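You operate a simulated robot arm through the tools that you are given. There is no shell and no other tool.

You are at the controls of a simulated robot arm. One attempt, no reset.

Task
Start up the test frame and pull out the keyboard tray.
Fine: grey plug into the control box before the power goes on; stop button out; zero the display.

Only the result counts: the job must be done as asked and must still hold three seconds after the hand-in. Knocking over, shifting, dropping, spilling or breaking anything else fails it.

Robot
A 7-joint arm with a two-finger parallel gripper, fixed in place. Base frame: the origin is on the floor under the middle of its stand, x ahead of it, y to its left, z up. Units: mm, degrees, N and s.
It reaches about 1479 mm from its shoulder. Its first joint turns from -166.0 to 166.0 degrees. Payload 4.4 kg.
The TCP is the grasp point between the finger pads, 23 mm short of the fingertips. In the tool frame z runs along the fingers and y along their closing line. Largest opening 94 mm; finger width 38, thickness 10; the body of the gripper, 54 by 96 mm, starts 39 mm behind the TCP.
Orientation is that of the tool frame in the base frame, as a unit quaternion [w, x, y, z]. With the fingers straight down and closing along the base's y, the tool's x points along the base's -x, its y along +y and its z along -z.

Tools
- The arm moves only by the tool step_arm. Its argument "steps" is one flat list of numbers, 7 for each row, row after row: the finger opening in mm, from 0 to 94, then the shift along the base's x, y, z in mm, then the turn, a rotation vector about the base's x, y, z in degrees. In form: [fingers, x, y, z, rx, ry, rz, fingers, x, y, z, rx, ry, rz, ...]. A call has 1 to 20 rows; each row shifts and turns the commanded pose from where the row before left it. A row lasts 0.2 s, in which the tool goes at most 50 mm and 8.6 degrees; a call with a longer step from one row to the next is refused whole, and so is a gripper value outside its range. A pose out of reach is approached as far as the arm can. The call stops where the force on the tool passes 90 N (or 10 N more than at its start, if that is more) or the arm is blocked; 0.2 s more then pass. Each finger travels about 72 mm/s and halts on what it meets, pressing with about 37 N; the grip force reading is that of the motor and also rises with nothing between the fingers. The clock runs only during rows and for 0.2 s after the last one: add rows that do not move to give the fingers time. It gives the time, the measured TCP pose, the force on the tool (base axes), the opening and the grip force at its end, in the units of the frame above (readings bear some noise), with the torque about the TCP (base axes, N m) and any sound that the robot's microphone picked up, and new pictures: "show" is both (left out), scene, wrist or none.
- Cameras (640 x 400 px; columns grow to the right, rows downward): "scene" is fixed at [220.8, -500.7, 1373.3]; the picture's right is [0.77, -0.64, 0.00], its down [-0.26, -0.31, -0.92] and it looks along [0.58, 0.71, -0.40] (base axes); focal length 356 px, centre (320, 200). "wrist" rides on the gripper at [86, 16, -74] in the tool frame; the picture's right is [-0.18, 0.98, 0.00], its down [-0.58, -0.11, -0.81] and it looks along [-0.79, -0.15, 0.59] (tool axes); focal length 243 px, centre (320, 200). There is no depth. A picture from a camera that has moved, and an enlarged one, comes with that camera's place and axes in the base frame and with its lens.
- close_up(camera, box): a new picture of the part [left, top, right, bottom] of that camera's present view, enlarged. No time passes.
- close_job(): hands the job in; it is judged then, once.

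Places have to be worked out from the pictures, the camera data and where the tool is seen. Open the gripper and draw the arm clear of the work before you hand the job in, unless the task says otherwise.

The tools are called after "Call:" as name(argument=value, ...) on one line, values as JSON. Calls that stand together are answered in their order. step_arm: Moves the arm, as the interface text tells. Its arguments: {"type":"object","properties":{"steps":{"type":"array"},"show":{"type":"string","enum":["both","scene","wrist","none"]}},"required":["steps"]} The other tools are called the same way: close_up (camera, box) takes an enlarged picture of a part of a camera's view; close_job () hands the job in.

At the start:

```text
t: 0.0
tcp_pos: [654.7, 215.7, 1196.4]
orientation: [0.0, 0.001, 1.0, 0.0]
ft_force: [1.5, -0.1, 0.2]
moment: [-0.01, 0.0, 0.0]
gripper_width: 93.9
grip_force: 0.1
```

scene: 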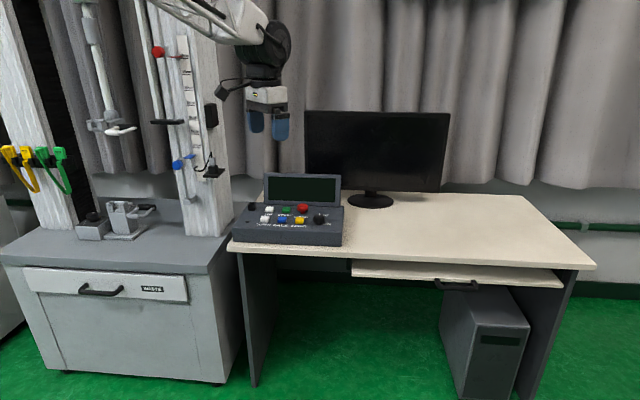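
wrist: 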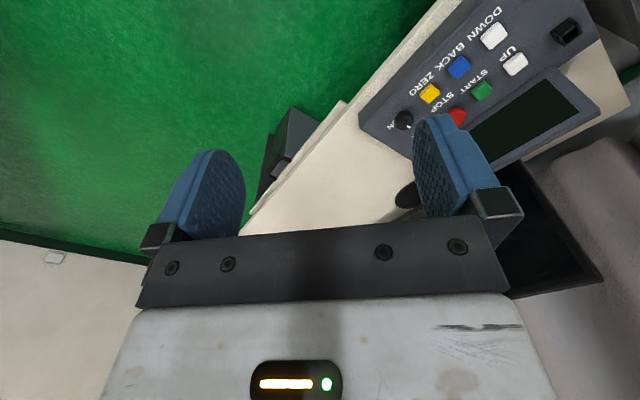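

I'll start by looking closely at the control box, the test frame and the desk before moving anything.

Call:
close_up(camera="scene", box=[220, 160, 360, 250])

Call:
close_up(camera="scene", box=[140, 100, 260, 200])

Call:
close_up(camera="scene", box=[340, 230, 600, 330])

Call:
close_up(camera="wrist", box=[360, 0, 640, 180])

Call:
close_up(camera="scene", box=[0, 100, 240, 300])

```text
4.44 times, centred on (290, 205) of scene
camera zoom: at [220.8, -500.7, 1373.3], right [0.77, -0.64, 0.0], down [-0.26, -0.31, -0.92], along [0.58, 0.71, -0.4], focal length 1581 px, centre (453, 178)
```

zoom: 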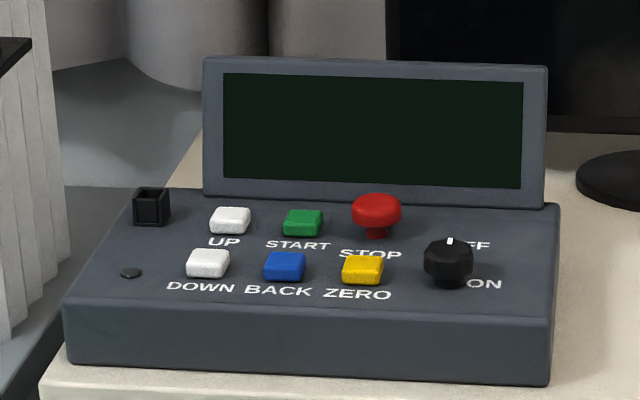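

```text
4.00 times, centred on (200, 150) of scene
camera zoom: at [220.8, -500.7, 1373.3], right [0.77, -0.64, 0.0], down [-0.26, -0.31, -0.92], along [0.58, 0.71, -0.4], focal length 1423 px, centre (800, 400)
```

zoom: 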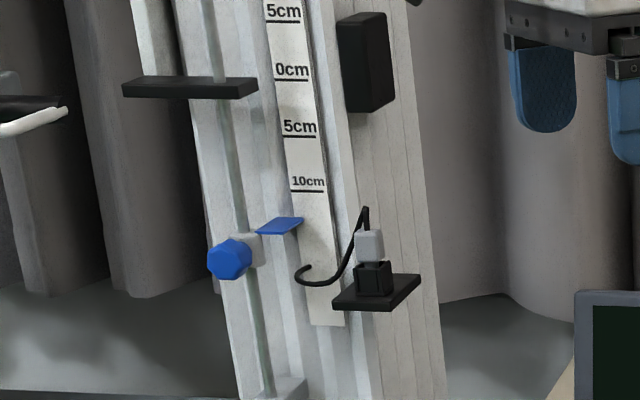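

```text
2.46 times, centred on (470, 280) of scene
camera zoom: at [220.8, -500.7, 1373.3], right [0.77, -0.64, 0.0], down [-0.26, -0.31, -0.92], along [0.58, 0.71, -0.4], focal length 876 px, centre (-49, 3)
```

zoom: 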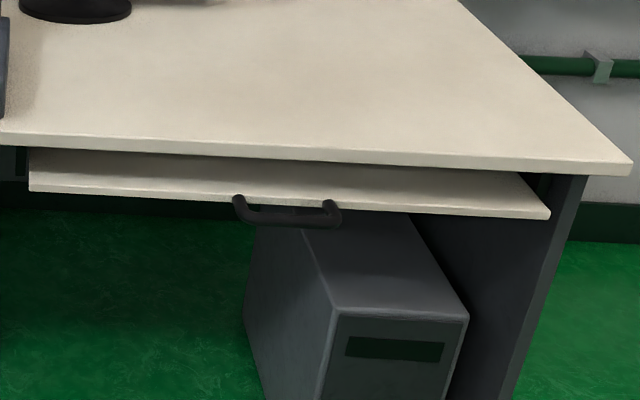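

```text
2.22 times, centred on (500, 90) of wrist
camera zoom: at [567.5, 231.9, 1271.3], right [0.18, 0.98, 0.0], down [0.58, -0.11, 0.81], along [0.79, -0.15, -0.59], focal length 539 px, centre (-80, 444)
```

zoom: 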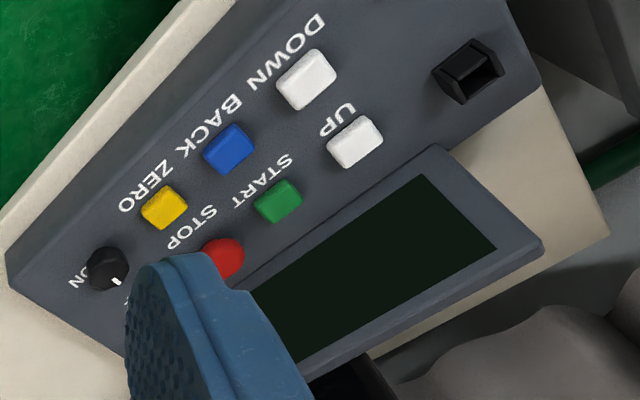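

```text
2.00 times, centred on (120, 200) of scene
camera zoom: at [220.8, -500.7, 1373.3], right [0.77, -0.64, 0.0], down [-0.26, -0.31, -0.92], along [0.58, 0.71, -0.4], focal length 711 px, centre (720, 200)
```

zoom: 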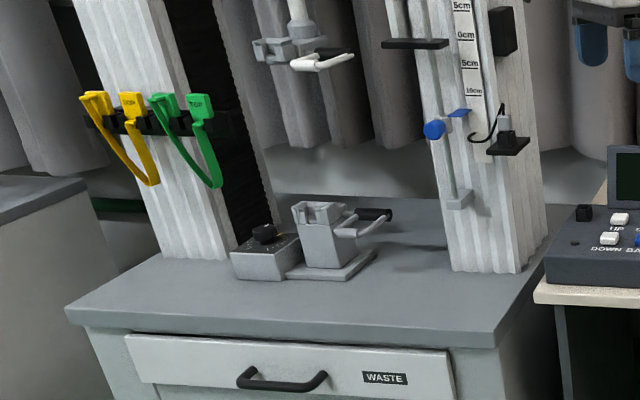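

The scene shows the desk turned about 45° to the base axes. The control box sits around (900, 470, 790) and the grey plug is parked in a bracket on the frame column. I'll yaw the tool 45° to line up with the desk and move in for a better look at the panel.

Call:
step_arm(steps=[94, 20.6, 28.7, -25, 0, 0, 6.43, 94, 20.6, 28.7, -25, 0, 0, 6.43, 94, 20.6, 28.7, -25, 0, 0, 6.43, 94, 20.6, 28.7, -25, 0, 0, 6.43, 94, 20.6, 28.7, -25, 0, 0, 6.43, 94, 20.6, 28.7, -25, 0, 0, 6.43, 94, 20.6, 28.7, -25, 0, 0, 6.42, 94, 0, 0, 0, 0, 0, 0], show="both")

```text
t: 1.8
tcp_pos: [799.0, 418.6, 1022.1]
orientation: [0.0, -0.383, 0.924, 0.0]
ft_force: [-0.1, 0.0, 0.1]
moment: [0.0, -0.03, 0.01]
gripper_width: 94.1
grip_force: 0.1
camera wrist: at [726.1, 367.4, 1096.3], right [-0.57, 0.82, 0.0], down [0.49, 0.33, 0.81], along [0.67, 0.46, -0.59], focal length 243 px, centre (320, 200)
```

scene: 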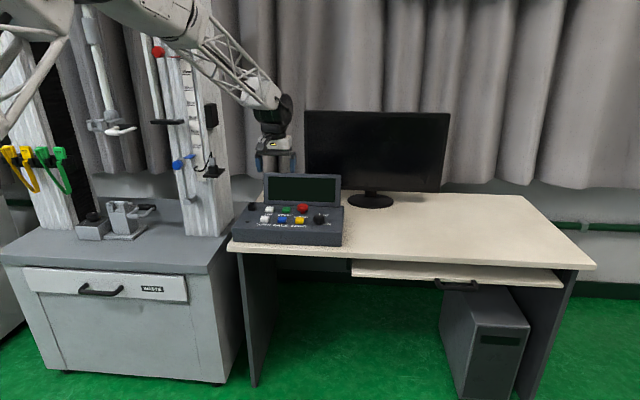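
wrist: 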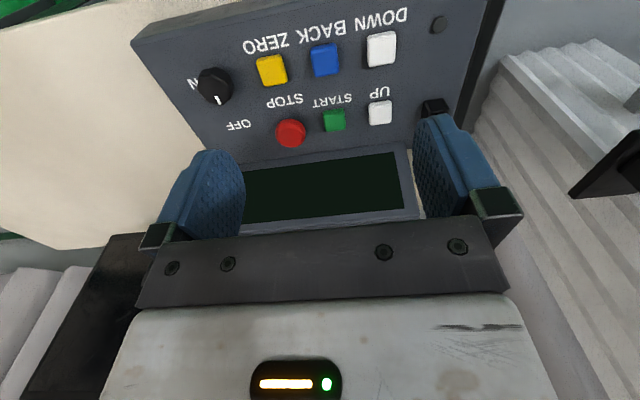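

The panel is now clear and lined up with the tool. I'll enlarge it to read the knob, the stop button and the socket.

Call:
close_up(camera="wrist", box=[180, 0, 480, 190])

Call:
close_up(camera="wrist", box=[380, 0, 640, 200])

Call:
close_up(camera="scene", box=[140, 130, 340, 255])

```text
2.11 times, centred on (330, 95) of wrist
camera zoom: at [726.1, 367.4, 1096.3], right [-0.57, 0.82, 0.0], down [0.49, 0.33, 0.81], along [0.67, 0.46, -0.59], focal length 511 px, centre (299, 421)
```

zoom: 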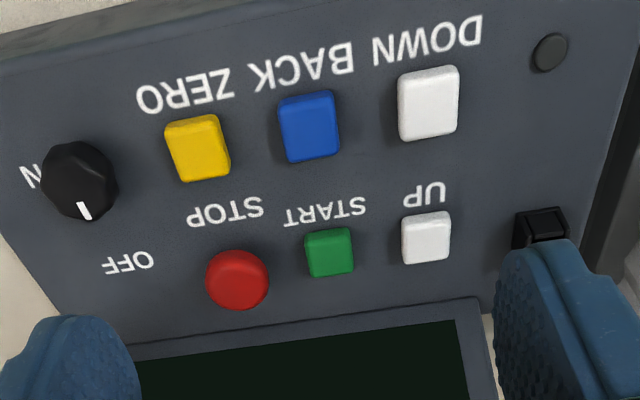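

```text
2.00 times, centred on (510, 100) of wrist
camera zoom: at [726.1, 367.4, 1096.3], right [-0.57, 0.82, 0.0], down [0.49, 0.33, 0.81], along [0.67, 0.46, -0.59], focal length 485 px, centre (-60, 400)
```

zoom: 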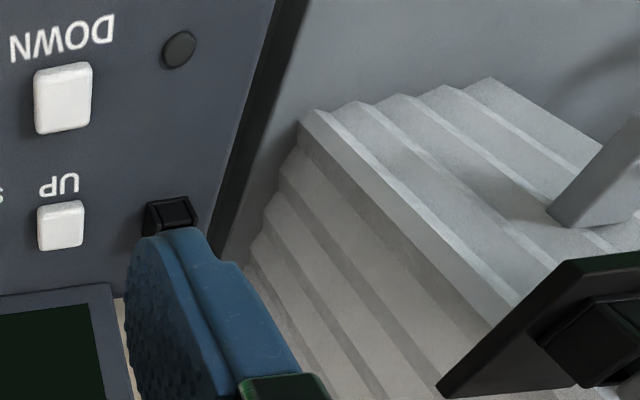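

```text
3.20 times, centred on (240, 192) of scene
camera zoom: at [220.8, -500.7, 1373.3], right [0.77, -0.64, 0.0], down [-0.26, -0.31, -0.92], along [0.58, 0.71, -0.4], focal length 1138 px, centre (576, 224)
```

zoom: 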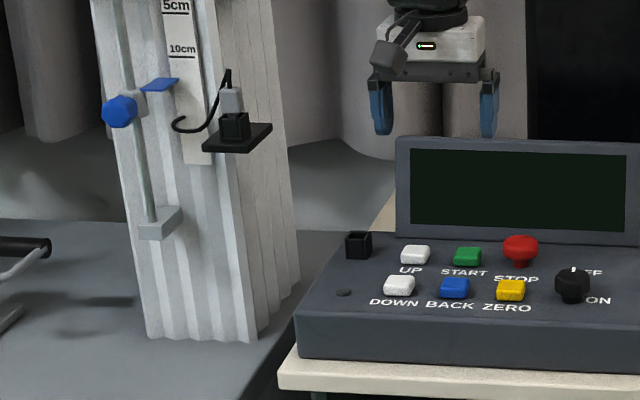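

Working out the positions from both cameras gives, in desk axes (p to the right, q away): control-box socket near (145, 974), stop near (335, 981), zero near (335, 899), knob near (402, 899). The parked plug is near (21, 960, 985). I'll move to a spot in front of the plug to look at it.

Call:
step_arm(steps=[94, -38.2, 20.9, 11.6, 0, 0, 0, 94, -38.2, 20.9, 11.6, 0, 0, 0, 94, -38.2, 20.9, 11.6, 0, 0, 0, 94, -38.2, 20.9, 11.6, 0, 0, 0, 94, -38.2, 20.9, 11.6, 0, 0, 0, 94, 0, 0, 0, 0, 0, 0], show="both")

Call:
close_up(camera="wrist", box=[200, 40, 460, 230])

```text
t: 3.2
tcp_pos: [606.3, 520.5, 1079.4]
orientation: [0.0, -0.383, 0.924, 0.0]
ft_force: [-0.8, 0.2, 0.4]
moment: [-0.02, 0.02, -0.02]
gripper_width: 94.0
grip_force: 0.0
camera wrist: at [533.6, 470.7, 1154.1], right [-0.56, 0.83, 0.0], down [0.49, 0.33, 0.81], along [0.67, 0.46, -0.59], focal length 243 px, centre (320, 200)
```

scene: 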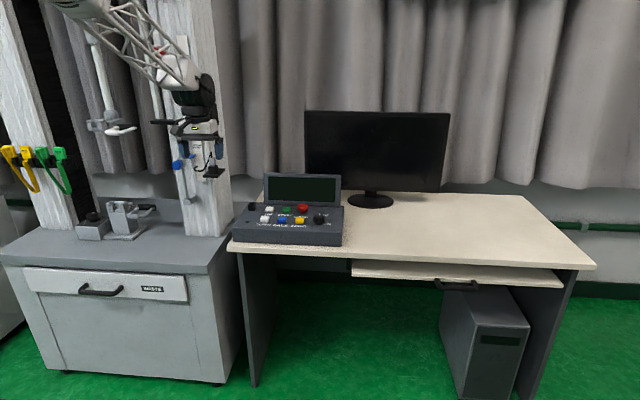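
wrist: 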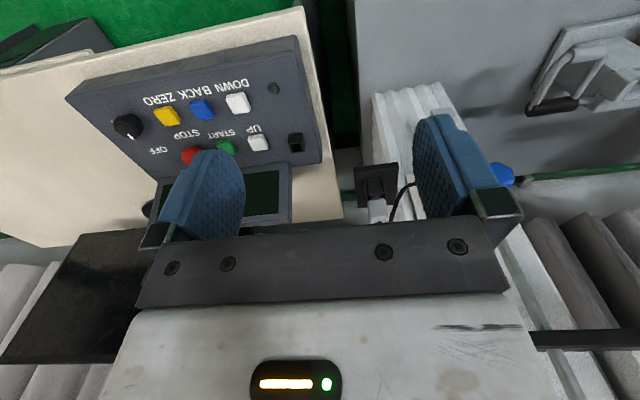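

```text
2.11 times, centred on (330, 135) of wrist
camera zoom: at [533.6, 470.7, 1154.1], right [-0.56, 0.83, 0.0], down [0.49, 0.33, 0.81], along [0.67, 0.46, -0.59], focal length 511 px, centre (299, 337)
```

zoom: 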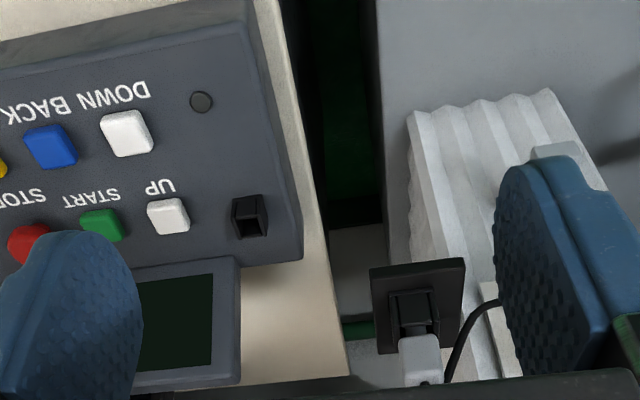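

The bracket holds a grey plug standing upright in a black receptacle, with a cord leaving its top. I'll move nearer for a close view, staying in front of and above it.

Call:
step_arm(steps=[94, 10, 29, -13, 0, 0, 0, 94, 10, 29, -13, 0, 0, 0, 94, 10, 29, -13, 0, 0, 0, 94, 0, 0, 0, 0, 0, 0], show="both")

Call:
close_up(camera="wrist", box=[220, 90, 440, 230])

Call:
close_up(camera="scene", box=[150, 110, 250, 190])

```text
t: 4.2
tcp_pos: [637.8, 608.8, 1039.2]
orientation: [0.0, -0.383, 0.924, 0.0]
ft_force: [-1.4, 0.3, 0.4]
moment: [0.02, -0.02, 0.02]
gripper_width: 94.1
grip_force: 0.1
camera wrist: at [565.1, 558.9, 1114.0], right [-0.56, 0.83, 0.0], down [0.49, 0.33, 0.81], along [0.67, 0.46, -0.59], focal length 243 px, centre (320, 200)
```

scene: 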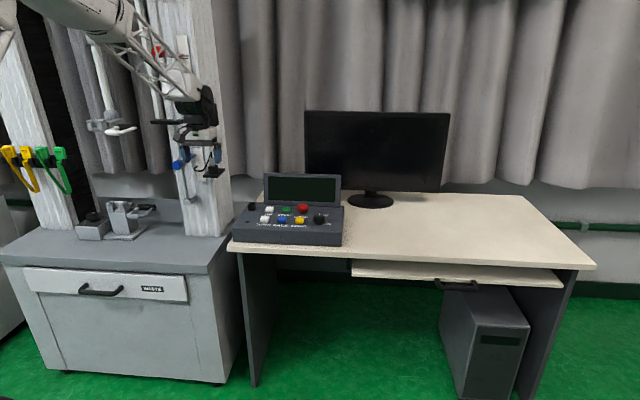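
wrist: 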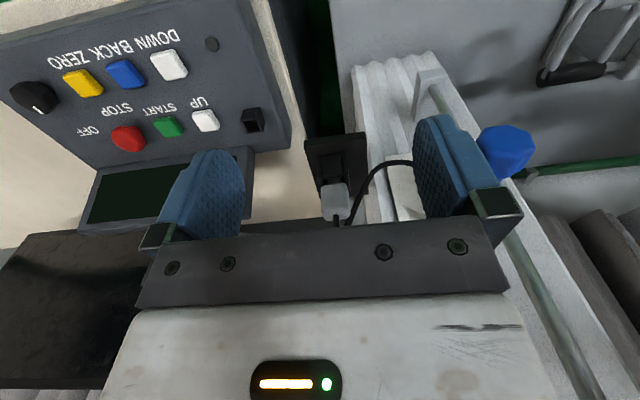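

```text
2.86 times, centred on (330, 160) of wrist
camera zoom: at [565.1, 558.9, 1114.0], right [-0.56, 0.83, 0.0], down [0.49, 0.33, 0.81], along [0.67, 0.46, -0.59], focal length 693 px, centre (291, 314)
```

zoom: 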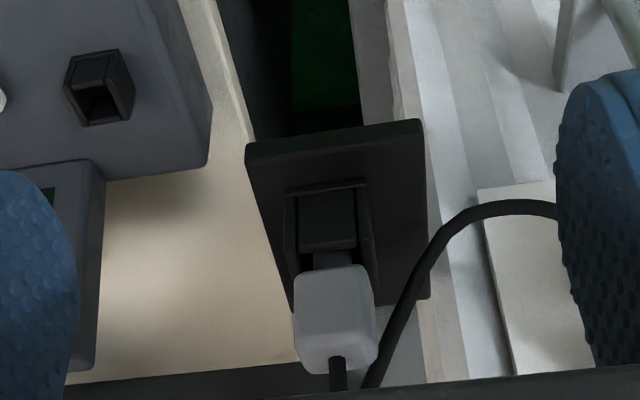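

```text
5.00 times, centred on (200, 150) of scene
camera zoom: at [220.8, -500.7, 1373.3], right [0.77, -0.64, 0.0], down [-0.26, -0.31, -0.92], along [0.58, 0.71, -0.4], focal length 1778 px, centre (920, 450)
```

zoom: 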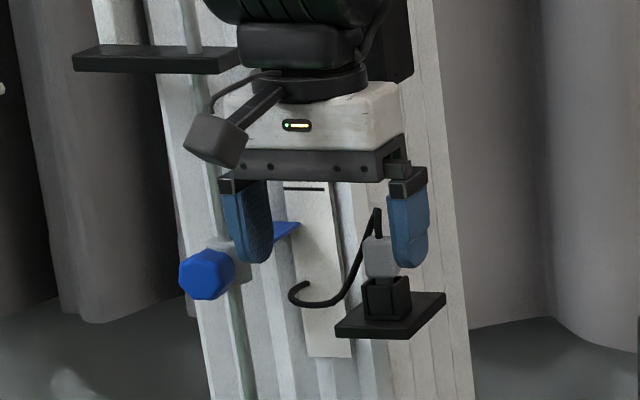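

Call:
close_up(camera="scene", box=[200, 146, 248, 182])

Call:
close_up(camera="wrist", box=[290, 120, 430, 230])

```text
11.11 times, centred on (224, 164) of scene
camera zoom: at [220.8, -500.7, 1373.3], right [0.77, -0.64, 0.0], down [-0.26, -0.31, -0.92], along [0.58, 0.71, -0.4], focal length 3952 px, centre (1387, 600)
```

zoom: 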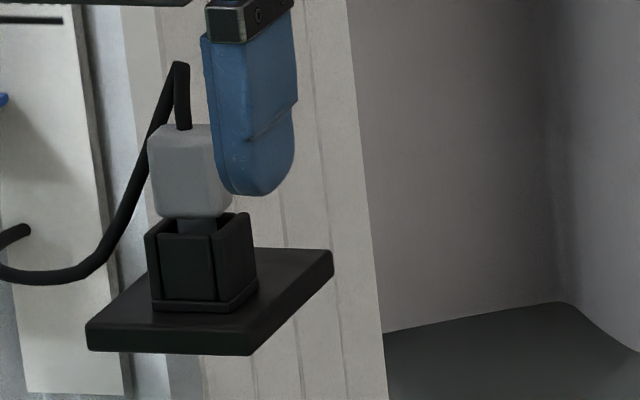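

```text
3.64 times, centred on (360, 175) of wrist
camera zoom: at [565.1, 558.9, 1114.0], right [-0.56, 0.83, 0.0], down [0.49, 0.33, 0.81], along [0.67, 0.46, -0.59], focal length 882 px, centre (174, 291)
```

zoom: 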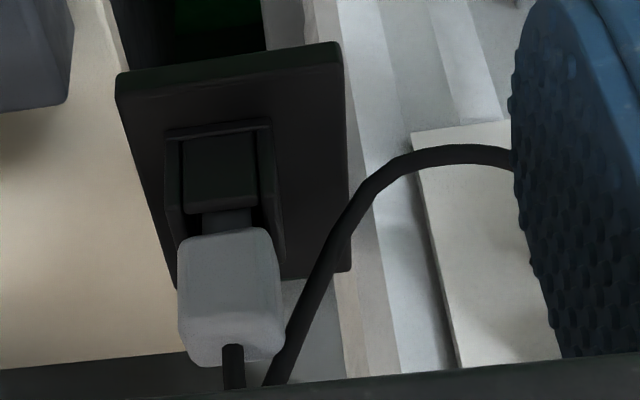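

The plug is at about (21, 953, 997) in desk axes, and its cord comes off the top and droops on the left side. A black box sits on the column above it, so before I choose a grip I'll look from the right side, yawed 90° and tilted, to see the depths.

Call:
step_arm(steps=[94, 36, -12, 16, 0, 0, 0, 94, 36, -12, 16, 0, 0, 0, 94, 36, -12, 16, 0, 0, 0, 94, 36, -12, 16, 0, 0, 0, 94, 36, -12, 16, 0, 0, 0, 94, 0, 0, 0, 0, 0, 8.2, 94, 0, 0, 0, 0, 0, 8.2, 94, 0, 0, 0, 0, 0, 8.2, 94, 0, 0, 0, 0, 0, 8.2, 94, 0, 0, 0, 0, 0, 8.2, 94, 0, 0, 0, 0, 0, 8.2, 94, 0, 0, 0, 0, 0, 8.2, 94, 0, 0, 0, 0, 0, 8.2, 94, 0, 0, 0, 0, 0, 8.2, 94, 0, 0, 0, 0, 0, 8.2, 94, 0, 0, 0, 0, 0, 8, 94, 0, 0, 0, 5.89, 5.89, 0, 94, 0, 0, 0, 5.89, 5.89, 0, 94, 0, 0, 0, 5.89, 5.89, 0], show="both")

```text
t: 8.2
tcp_pos: [817.8, 546.8, 1121.3]
orientation: [-0.084, 0.902, -0.374, -0.2]
ft_force: [-0.3, -0.3, -1.3]
moment: [-0.03, -0.01, -0.01]
gripper_width: 94.0
grip_force: 0.1
camera wrist: at [883.4, 458.4, 1152.0], right [-0.81, -0.58, 0.08], down [-0.05, 0.21, 0.98], along [-0.58, 0.79, -0.2], focal length 243 px, centre (320, 200)
```

scene: 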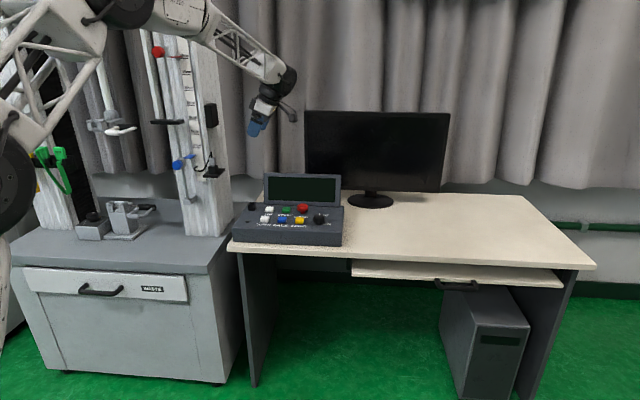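
wrist: 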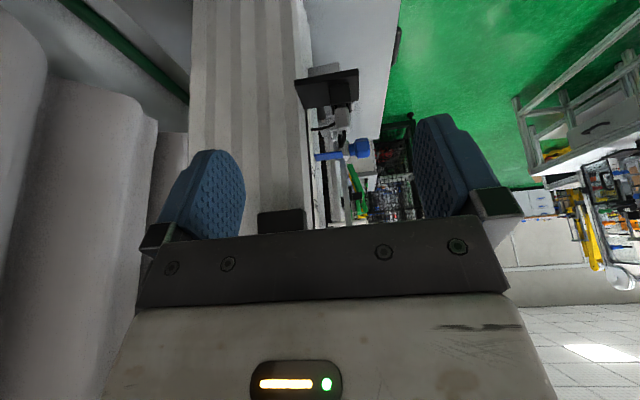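

Call:
close_up(camera="wrist", box=[240, 40, 420, 240])

Call:
close_up(camera="wrist", box=[285, 50, 385, 170])

Call:
close_up(camera="scene", box=[140, 90, 250, 190])

```text
2.00 times, centred on (330, 140) of wrist
camera zoom: at [883.4, 458.4, 1152.0], right [-0.81, -0.58, 0.08], down [-0.05, 0.21, 0.98], along [-0.58, 0.79, -0.2], focal length 485 px, centre (300, 320)
```

zoom: 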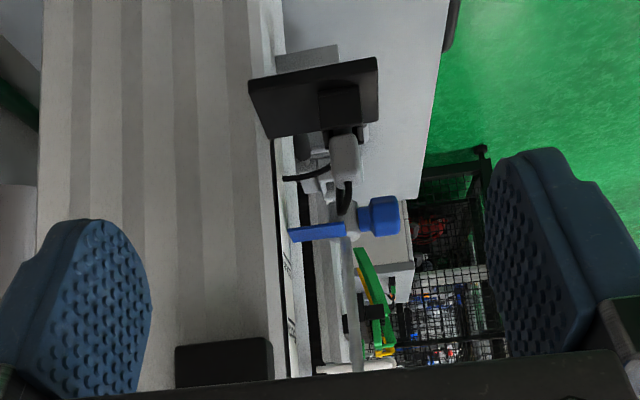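

```text
3.33 times, centred on (335, 110) of wrist
camera zoom: at [883.4, 458.4, 1152.0], right [-0.81, -0.58, 0.08], down [-0.05, 0.21, 0.98], along [-0.58, 0.79, -0.2], focal length 809 px, centre (270, 500)
```

zoom: 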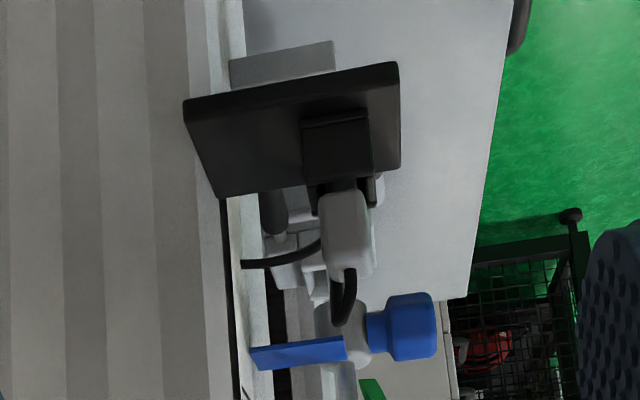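

```text
4.00 times, centred on (195, 140) of scene
camera zoom: at [220.8, -500.7, 1373.3], right [0.77, -0.64, 0.0], down [-0.26, -0.31, -0.92], along [0.58, 0.71, -0.4], focal length 1423 px, centre (820, 440)
```

zoom: 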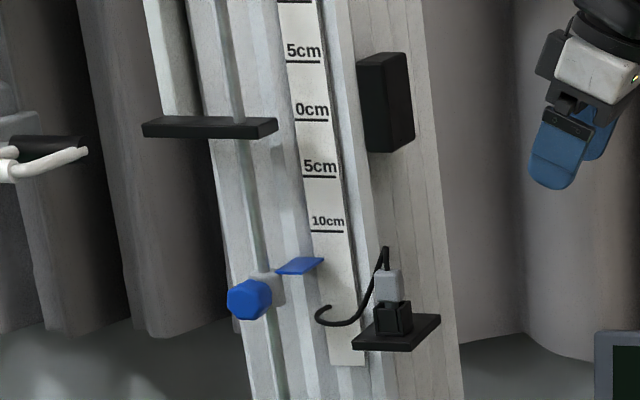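

From the side, the column's front face is at q≈1004, the plug at about (21, 955, 1000), and the black box sits clear on the column's side. Closing front to back (along q) keeps the cord between the fingers, so I'll level the tool and come up on the plug's right to check alignment.

Call:
step_arm(steps=[56, -25, 21.5, -9, -5.89, -5.89, 0, 56, -25, 21.5, -9, -5.89, -5.89, 0, 56, -25, 21.5, -9, -5.89, -5.89, 0, 56, -25, 21.5, -9, 0, 0, 0, 56, 0, 0, 0, 0, 0, 0], show="both")

Call:
close_up(camera="wrist", box=[220, 40, 420, 200])

```text
t: 9.4
tcp_pos: [718.7, 633.2, 1084.1]
orientation: [0.0, 0.924, -0.382, 0.0]
ft_force: [0.6, 0.1, -0.2]
moment: [-0.01, 0.06, 0.01]
gripper_width: 56.3
grip_force: 0.0
camera wrist: at [767.3, 560.9, 1158.4], right [-0.83, -0.56, 0.0], down [-0.33, 0.49, 0.81], along [-0.46, 0.67, -0.59], focal length 243 px, centre (320, 200)
```

scene: 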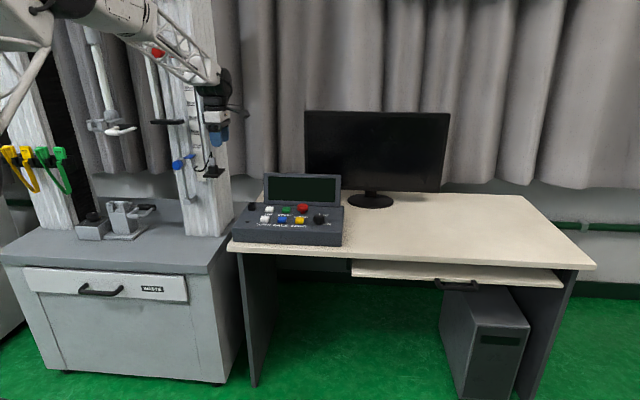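
wrist: 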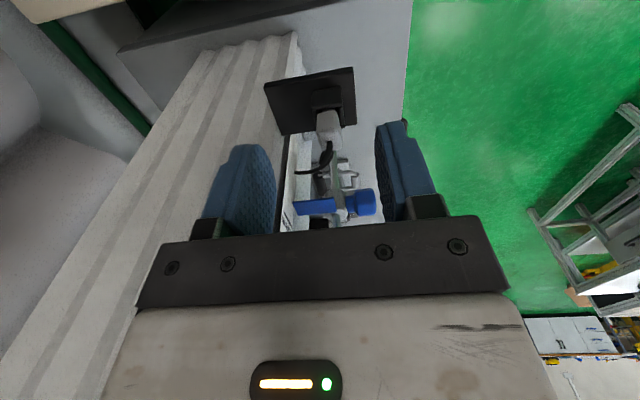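

```text
2.50 times, centred on (320, 120) of wrist
camera zoom: at [767.3, 560.9, 1158.4], right [-0.83, -0.56, 0.0], down [-0.33, 0.49, 0.81], along [-0.46, 0.67, -0.59], focal length 606 px, centre (320, 400)
```

zoom: 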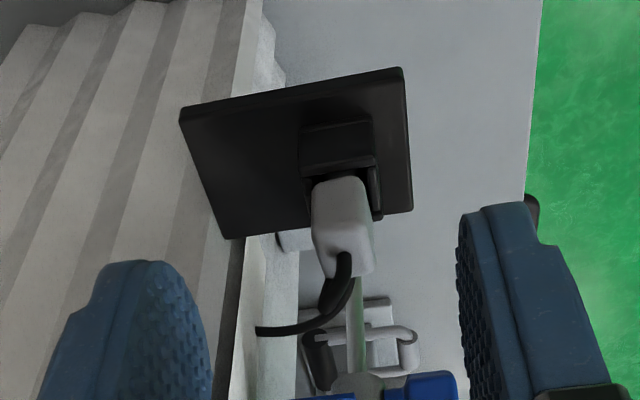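

The plug axis reads q≈954.5, p≈21.5, lined up with the tool. I'll shift over it (biased to the right, away from the cord) and go down partway.

Call:
step_arm(steps=[50, -11.3, 10.3, 0, 0, 0, 0, 50, -11.3, 10.3, 0, 0, 0, 0, 50, 0, 0, -15, 0, 0, 0, 50, 0, 0, -15, 0, 0, 0, 50, 0, 0, -15, 0, 0, 0, 50, 0, 0, 0, 0, 0, 0], show="both")

Call:
close_up(camera="wrist", box=[220, 80, 420, 240])

Call:
close_up(camera="scene", box=[180, 100, 260, 180])

```text
t: 10.8
tcp_pos: [697.0, 655.0, 1038.5]
orientation: [0.0, 0.924, -0.383, -0.001]
ft_force: [-0.1, -0.1, 1.1]
moment: [0.01, 0.04, -0.02]
gripper_width: 50.0
grip_force: 0.0
camera wrist: at [745.4, 582.9, 1114.5], right [-0.83, -0.56, 0.0], down [-0.33, 0.49, 0.81], along [-0.46, 0.67, -0.59], focal length 243 px, centre (320, 200)
```

scene: 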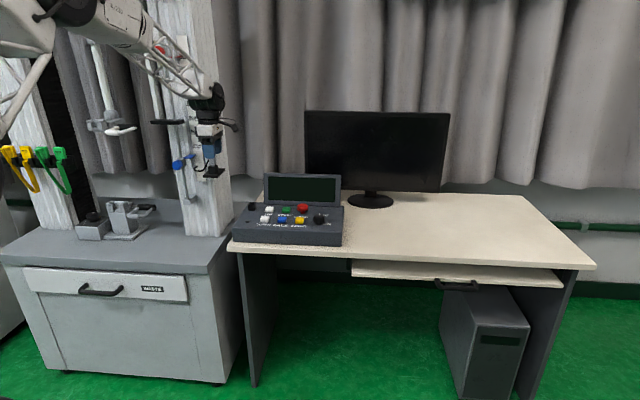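
wrist: 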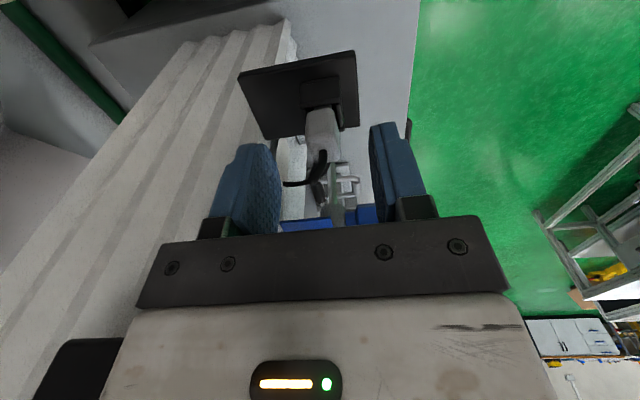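

```text
2.50 times, centred on (320, 160) of wrist
camera zoom: at [745.4, 582.9, 1114.5], right [-0.83, -0.56, 0.0], down [-0.33, 0.49, 0.81], along [-0.46, 0.67, -0.59], focal length 606 px, centre (320, 300)
```

zoom: 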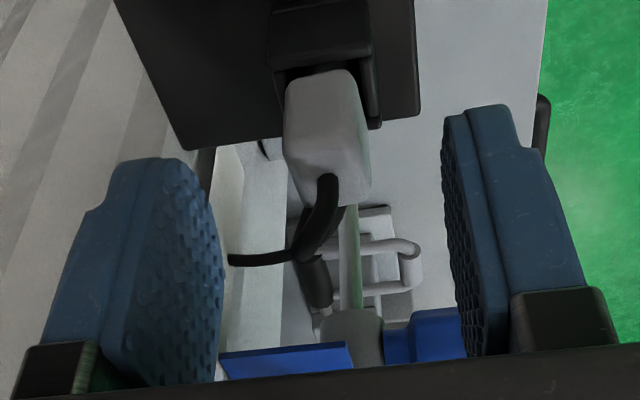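

```text
5.00 times, centred on (220, 140) of scene
camera zoom: at [220.8, -500.7, 1373.3], right [0.77, -0.64, 0.0], down [-0.26, -0.31, -0.92], along [0.58, 0.71, -0.4], focal length 1778 px, centre (820, 500)
```

zoom: 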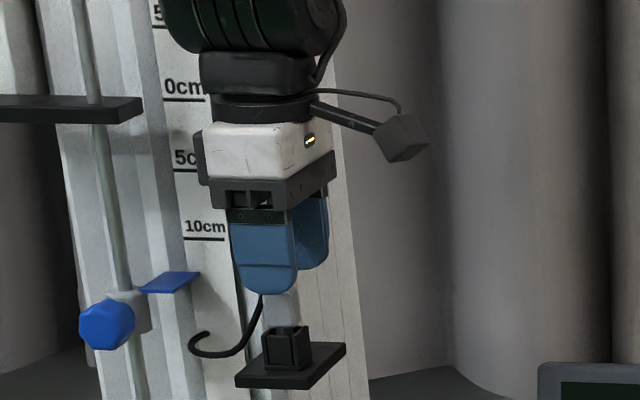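

Plug centre reads q≈954.3 and the TCP is at q≈956, so I'll correct 1.7 mm and descend to z≈1008, with the tips just above the receptacle.

Call:
step_arm(steps=[50, -1.2, -1.2, -8, 0, 0, 0, 50, 0, 0, -8, 0, 0, 0, 50, 0, 0, -8, 0, 0, 0, 50, 0, 0, -6, 0, 0, 0, 50, 0, 0, 0, 0, 0, 0], show="both")

Call:
close_up(camera="wrist", box=[220, 80, 420, 240])

Call:
close_up(camera="scene", box=[190, 120, 250, 190])

```text
t: 12.0
tcp_pos: [693.8, 653.5, 1009.5]
orientation: [0.0, 0.924, -0.382, -0.001]
ft_force: [-0.1, 0.3, -0.8]
moment: [-0.01, 0.03, -0.03]
gripper_width: 49.8
grip_force: 0.1
camera wrist: at [743.6, 581.6, 1083.7], right [-0.83, -0.56, 0.0], down [-0.33, 0.49, 0.81], along [-0.46, 0.67, -0.59], focal length 243 px, centre (320, 200)
```

scene: 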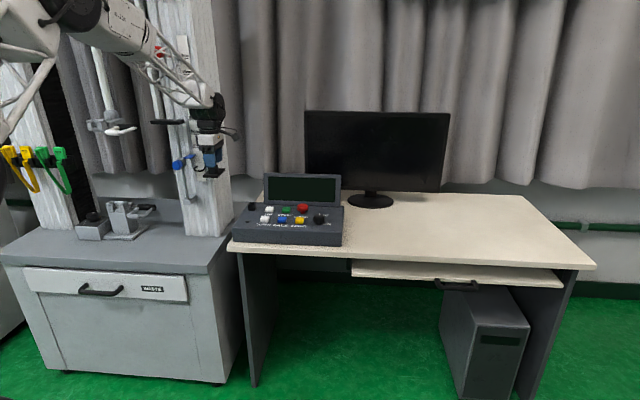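
wrist: 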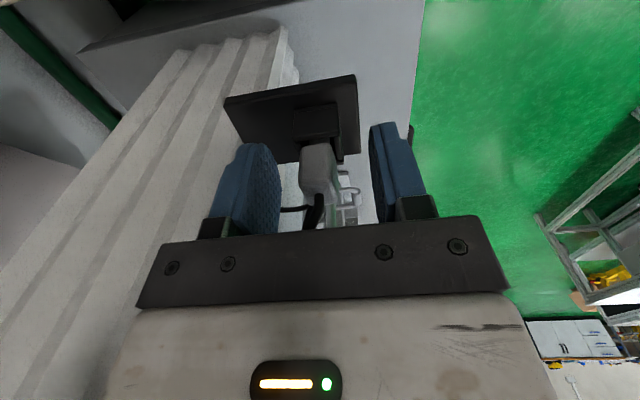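

```text
2.50 times, centred on (320, 160) of wrist
camera zoom: at [743.6, 581.6, 1083.7], right [-0.83, -0.56, 0.0], down [-0.33, 0.49, 0.81], along [-0.46, 0.67, -0.59], focal length 606 px, centre (320, 300)
```

zoom: 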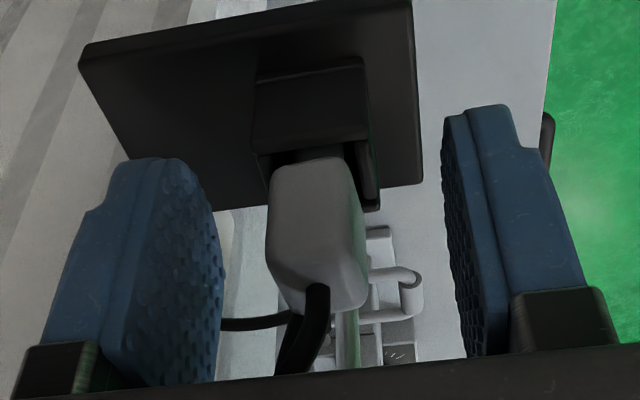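

```text
5.71 times, centred on (220, 155) of scene
camera zoom: at [220.8, -500.7, 1373.3], right [0.77, -0.64, 0.0], down [-0.26, -0.31, -0.92], along [0.58, 0.71, -0.4], focal length 2032 px, centre (891, 457)
```

zoom: 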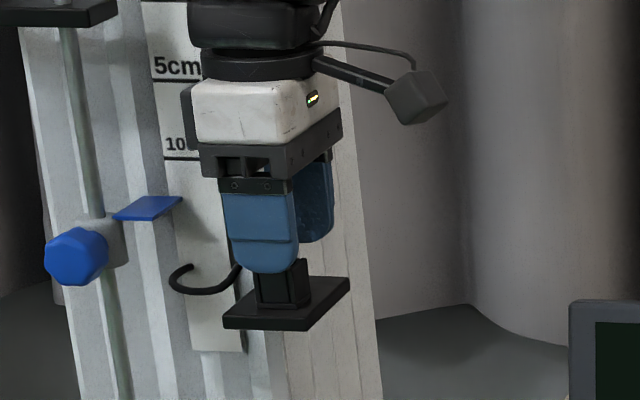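

I'll hold still one row to check the pose reading before gripping.

Call:
step_arm(steps=[50, 0, 0, 0, 0, 0, 0, 50, 0, 0, 0, 0, 0, 0], show="wrist")

Call:
close_up(camera="wrist", box=[240, 100, 400, 220])

```text
t: 12.6
tcp_pos: [695.3, 653.9, 1008.7]
orientation: [0.0, 0.924, -0.383, 0.0]
ft_force: [-0.2, 0.9, -0.2]
moment: [-0.01, -0.02, -0.01]
gripper_width: 50.1
grip_force: 0.0
camera wrist: at [743.7, 581.6, 1083.8], right [-0.83, -0.56, 0.0], down [-0.33, 0.49, 0.81], along [-0.46, 0.67, -0.59], focal length 243 px, centre (320, 200)
```

wrist: 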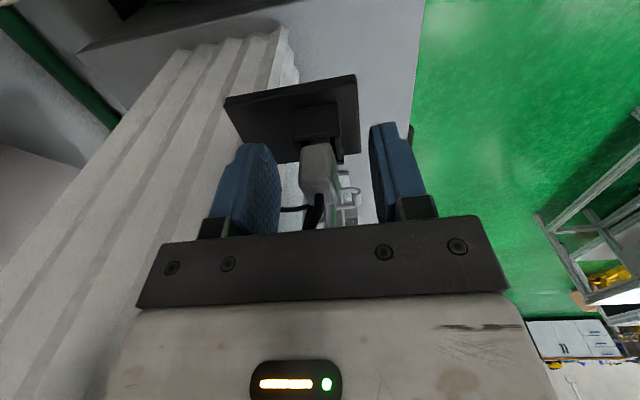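

```text
3.33 times, centred on (320, 160) of wrist
camera zoom: at [743.7, 581.6, 1083.8], right [-0.83, -0.56, 0.0], down [-0.33, 0.49, 0.81], along [-0.46, 0.67, -0.59], focal length 809 px, centre (320, 333)
```

zoom: 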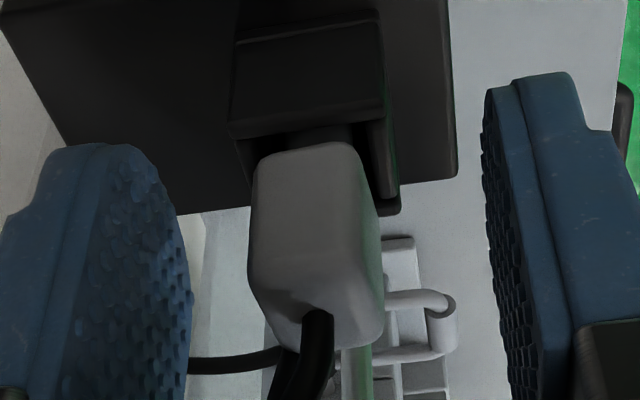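

The pose is steady and the plug's centre is about 1.7 mm further back than the TCP. I'll correct that and close on the plug.

Call:
step_arm(steps=[50, 1.2, 1.2, 0, 0, 0, 0, 30, 0, 0, 0, 0, 0, 0, 20, 0, 0, 0, 0, 0, 0, 5, 0, 0, 0, 0, 0, 0, 5, 0, 0, 0, 0, 0, 0], show="both")

Call:
close_up(camera="wrist", box=[240, 100, 400, 220])

```text
t: 13.8
tcp_pos: [695.6, 654.6, 1009.3]
orientation: [0.0, 0.924, -0.383, 0.0]
ft_force: [-2.3, -1.1, 1.5]
moment: [-0.01, 0.07, 0.02]
gripper_width: 16.5
grip_force: 37.1
camera wrist: at [744.7, 582.7, 1084.2], right [-0.83, -0.56, 0.0], down [-0.33, 0.49, 0.81], along [-0.46, 0.67, -0.59], focal length 243 px, centre (320, 200)
```

scene: 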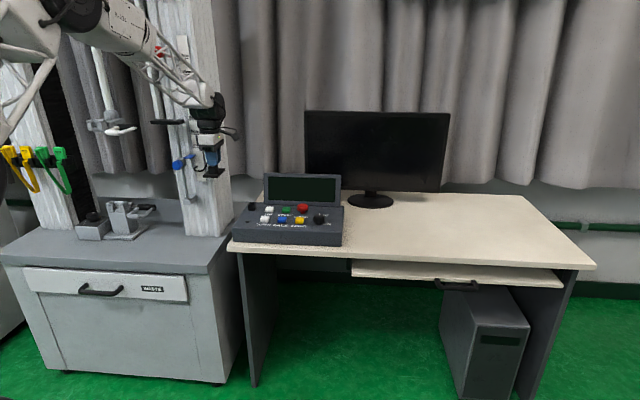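
wrist: 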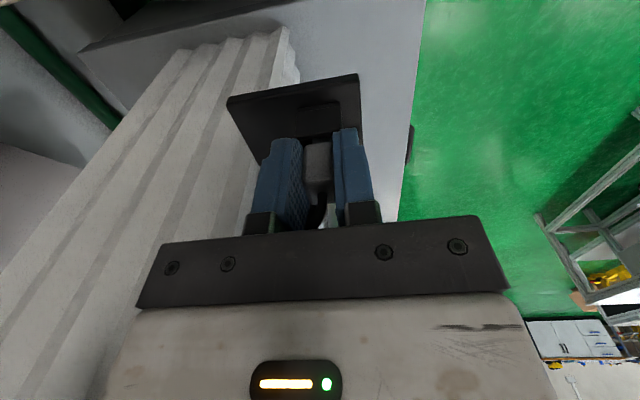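

```text
3.33 times, centred on (320, 160) of wrist
camera zoom: at [744.7, 582.7, 1084.2], right [-0.83, -0.56, 0.0], down [-0.33, 0.49, 0.81], along [-0.46, 0.67, -0.59], focal length 809 px, centre (320, 333)
```

zoom: 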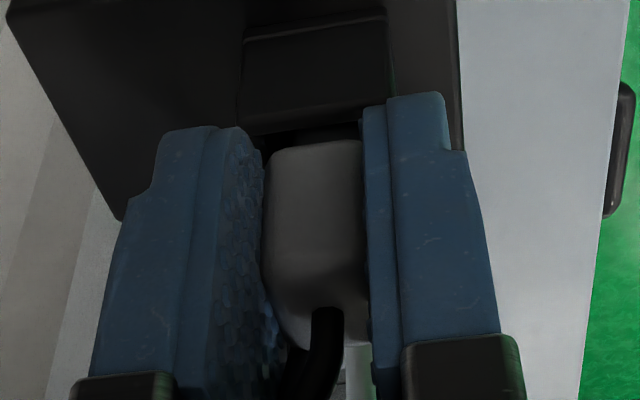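

Gripped at 16.5 mm with almost no side load. I'll lift straight up out of the receptacle.

Call:
step_arm(steps=[5, 0, 0, 6, 0, 0, 0, 5, 0, 0, 8, 0, 0, 0, 5, 0, 0, 10, 0, 0, 0, 5, 0, 0, 10, 0, 0, 0, 5, 0, 0, 10, 0, 0, 0, 5, 0, 0, 10, 0, 0, 0, 5, 0, 0, 0, 0, 0, 0], show="both")

Call:
close_up(camera="wrist", box=[240, 80, 400, 220])

Call:
close_up(camera="scene", box=[170, 110, 260, 190])

```text
t: 15.4
tcp_pos: [695.0, 653.6, 1064.0]
orientation: [0.0, 0.924, -0.383, 0.0]
ft_force: [0.1, -0.8, -0.3]
moment: [-0.03, 0.0, 0.02]
gripper_width: 16.6
grip_force: 37.0
camera wrist: at [744.2, 581.9, 1138.6], right [-0.83, -0.56, 0.0], down [-0.33, 0.49, 0.81], along [-0.46, 0.67, -0.59], focal length 243 px, centre (320, 200)
```

scene: 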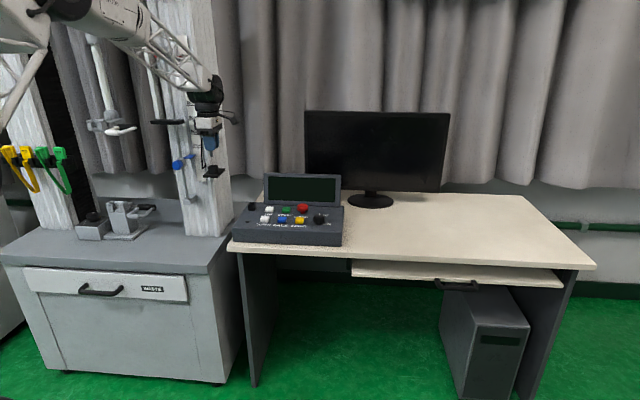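
wrist: 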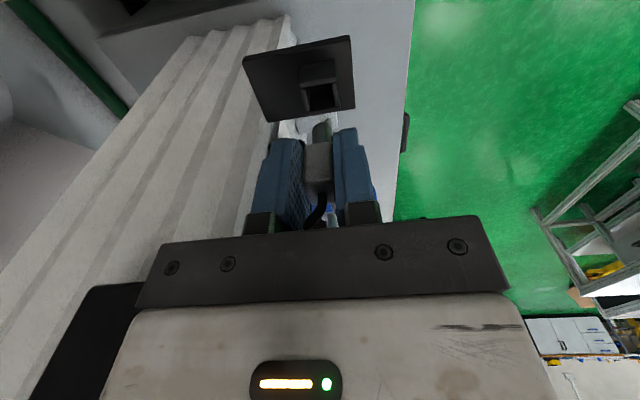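

```text
2.86 times, centred on (320, 150) of wrist
camera zoom: at [744.2, 581.9, 1138.6], right [-0.83, -0.56, 0.0], down [-0.33, 0.49, 0.81], along [-0.46, 0.67, -0.59], focal length 693 px, centre (320, 343)
```

zoom: 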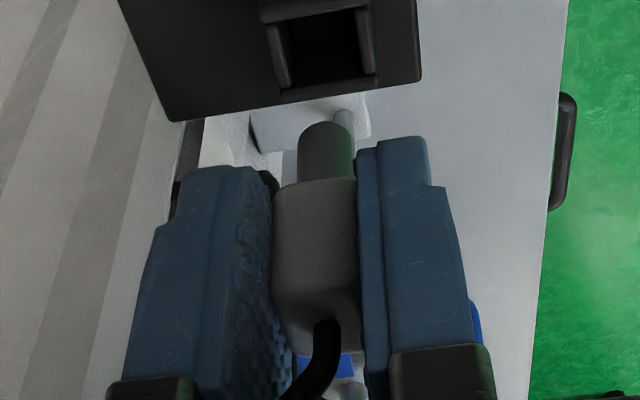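

```text
5.00 times, centred on (215, 150) of scene
camera zoom: at [220.8, -500.7, 1373.3], right [0.77, -0.64, 0.0], down [-0.26, -0.31, -0.92], along [0.58, 0.71, -0.4], focal length 1778 px, centre (845, 450)
```

zoom: 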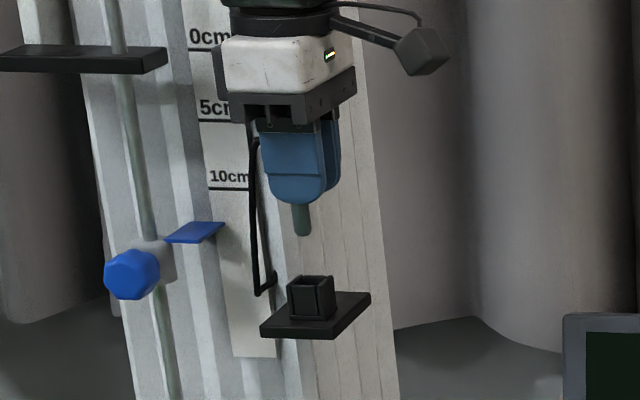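

The plug is out, with a round-tipped prong about 26 mm below its body. I'll carry it right, to above the control-box socket, and look at the socket from there.

Call:
step_arm(steps=[5, 25.6, -17.9, 0, 0, 0, 0, 5, 25.6, -17.9, 0, 0, 0, 0, 5, 25.6, -17.9, 0, 0, 0, 0, 5, 25.6, -17.9, 0, 0, 0, 0, 5, 0, 0, -30, 0, 0, 0, 5, 0, 0, -35, 0, 0, 0, 5, 0, 0, -35, 0, 0, 0, 5, 0, 0, 0, 0, 0, 0], show="both")

Call:
close_up(camera="wrist", box=[220, 0, 440, 180])

Call:
close_up(camera="scene", box=[210, 130, 340, 230])

```text
t: 17.2
tcp_pos: [798.3, 581.5, 961.9]
orientation: [0.0, 0.924, -0.383, 0.0]
ft_force: [-0.3, -0.2, -0.5]
moment: [-0.01, -0.01, -0.01]
gripper_width: 16.4
grip_force: 37.3
camera wrist: at [846.5, 508.8, 1038.0], right [-0.83, -0.56, 0.0], down [-0.33, 0.49, 0.81], along [-0.46, 0.67, -0.59], focal length 243 px, centre (320, 200)
```

scene: 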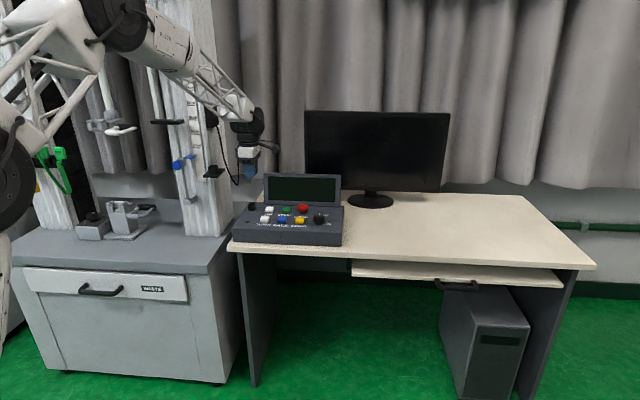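
wrist: 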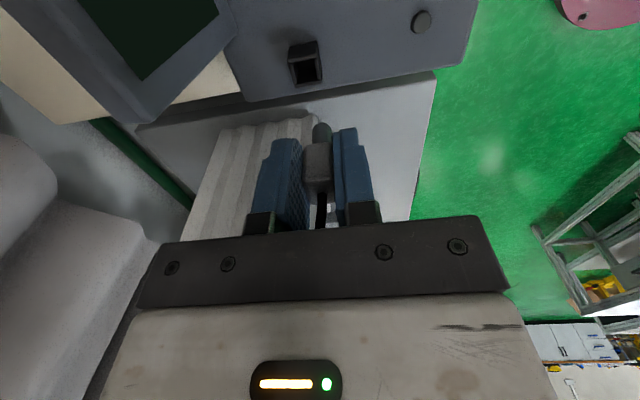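

```text
2.22 times, centred on (330, 90) of wrist
camera zoom: at [846.5, 508.8, 1038.0], right [-0.83, -0.56, 0.0], down [-0.33, 0.49, 0.81], along [-0.46, 0.67, -0.59], focal length 539 px, centre (298, 444)
```

zoom: 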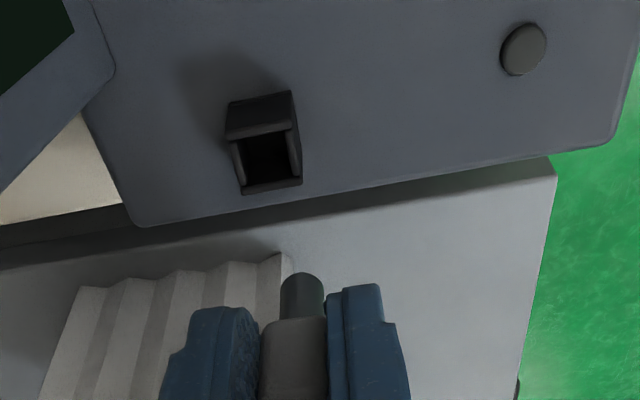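

```text
4.00 times, centred on (275, 180) of scene
camera zoom: at [220.8, -500.7, 1373.3], right [0.77, -0.64, 0.0], down [-0.26, -0.31, -0.92], along [0.58, 0.71, -0.4], focal length 1423 px, centre (500, 280)
```

zoom: 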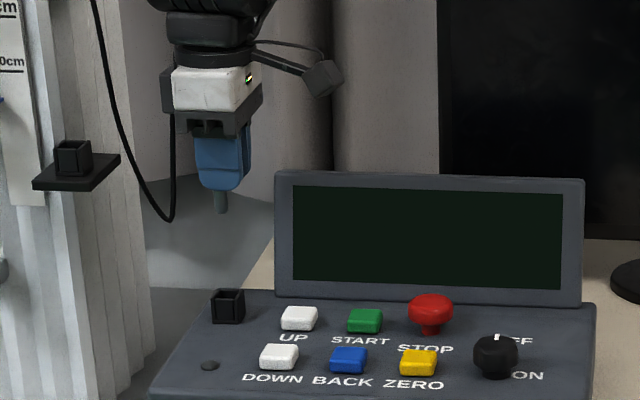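

Call:
close_up(camera="wrist", box=[270, 20, 350, 150])

Call:
close_up(camera="scene", box=[235, 185, 275, 215])

```text
3.08 times, centred on (310, 85) of wrist
camera zoom: at [846.5, 508.8, 1038.0], right [-0.83, -0.56, 0.0], down [-0.33, 0.49, 0.81], along [-0.46, 0.67, -0.59], focal length 746 px, centre (351, 554)
```

zoom: 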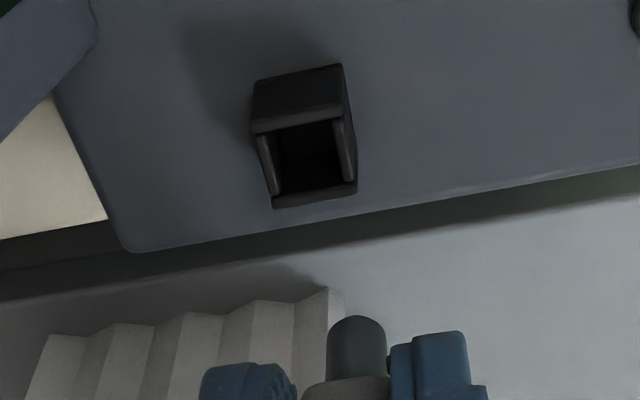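

```text
13.33 times, centred on (255, 200) of scene
camera zoom: at [220.8, -500.7, 1373.3], right [0.77, -0.64, 0.0], down [-0.26, -0.31, -0.92], along [0.58, 0.71, -0.4], focal length 4742 px, centre (1187, 200)
```

zoom: 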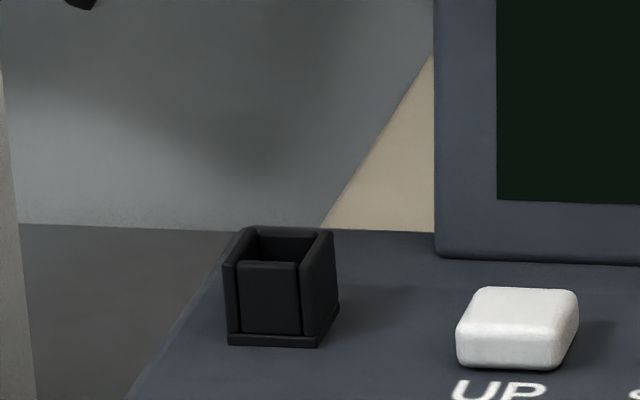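

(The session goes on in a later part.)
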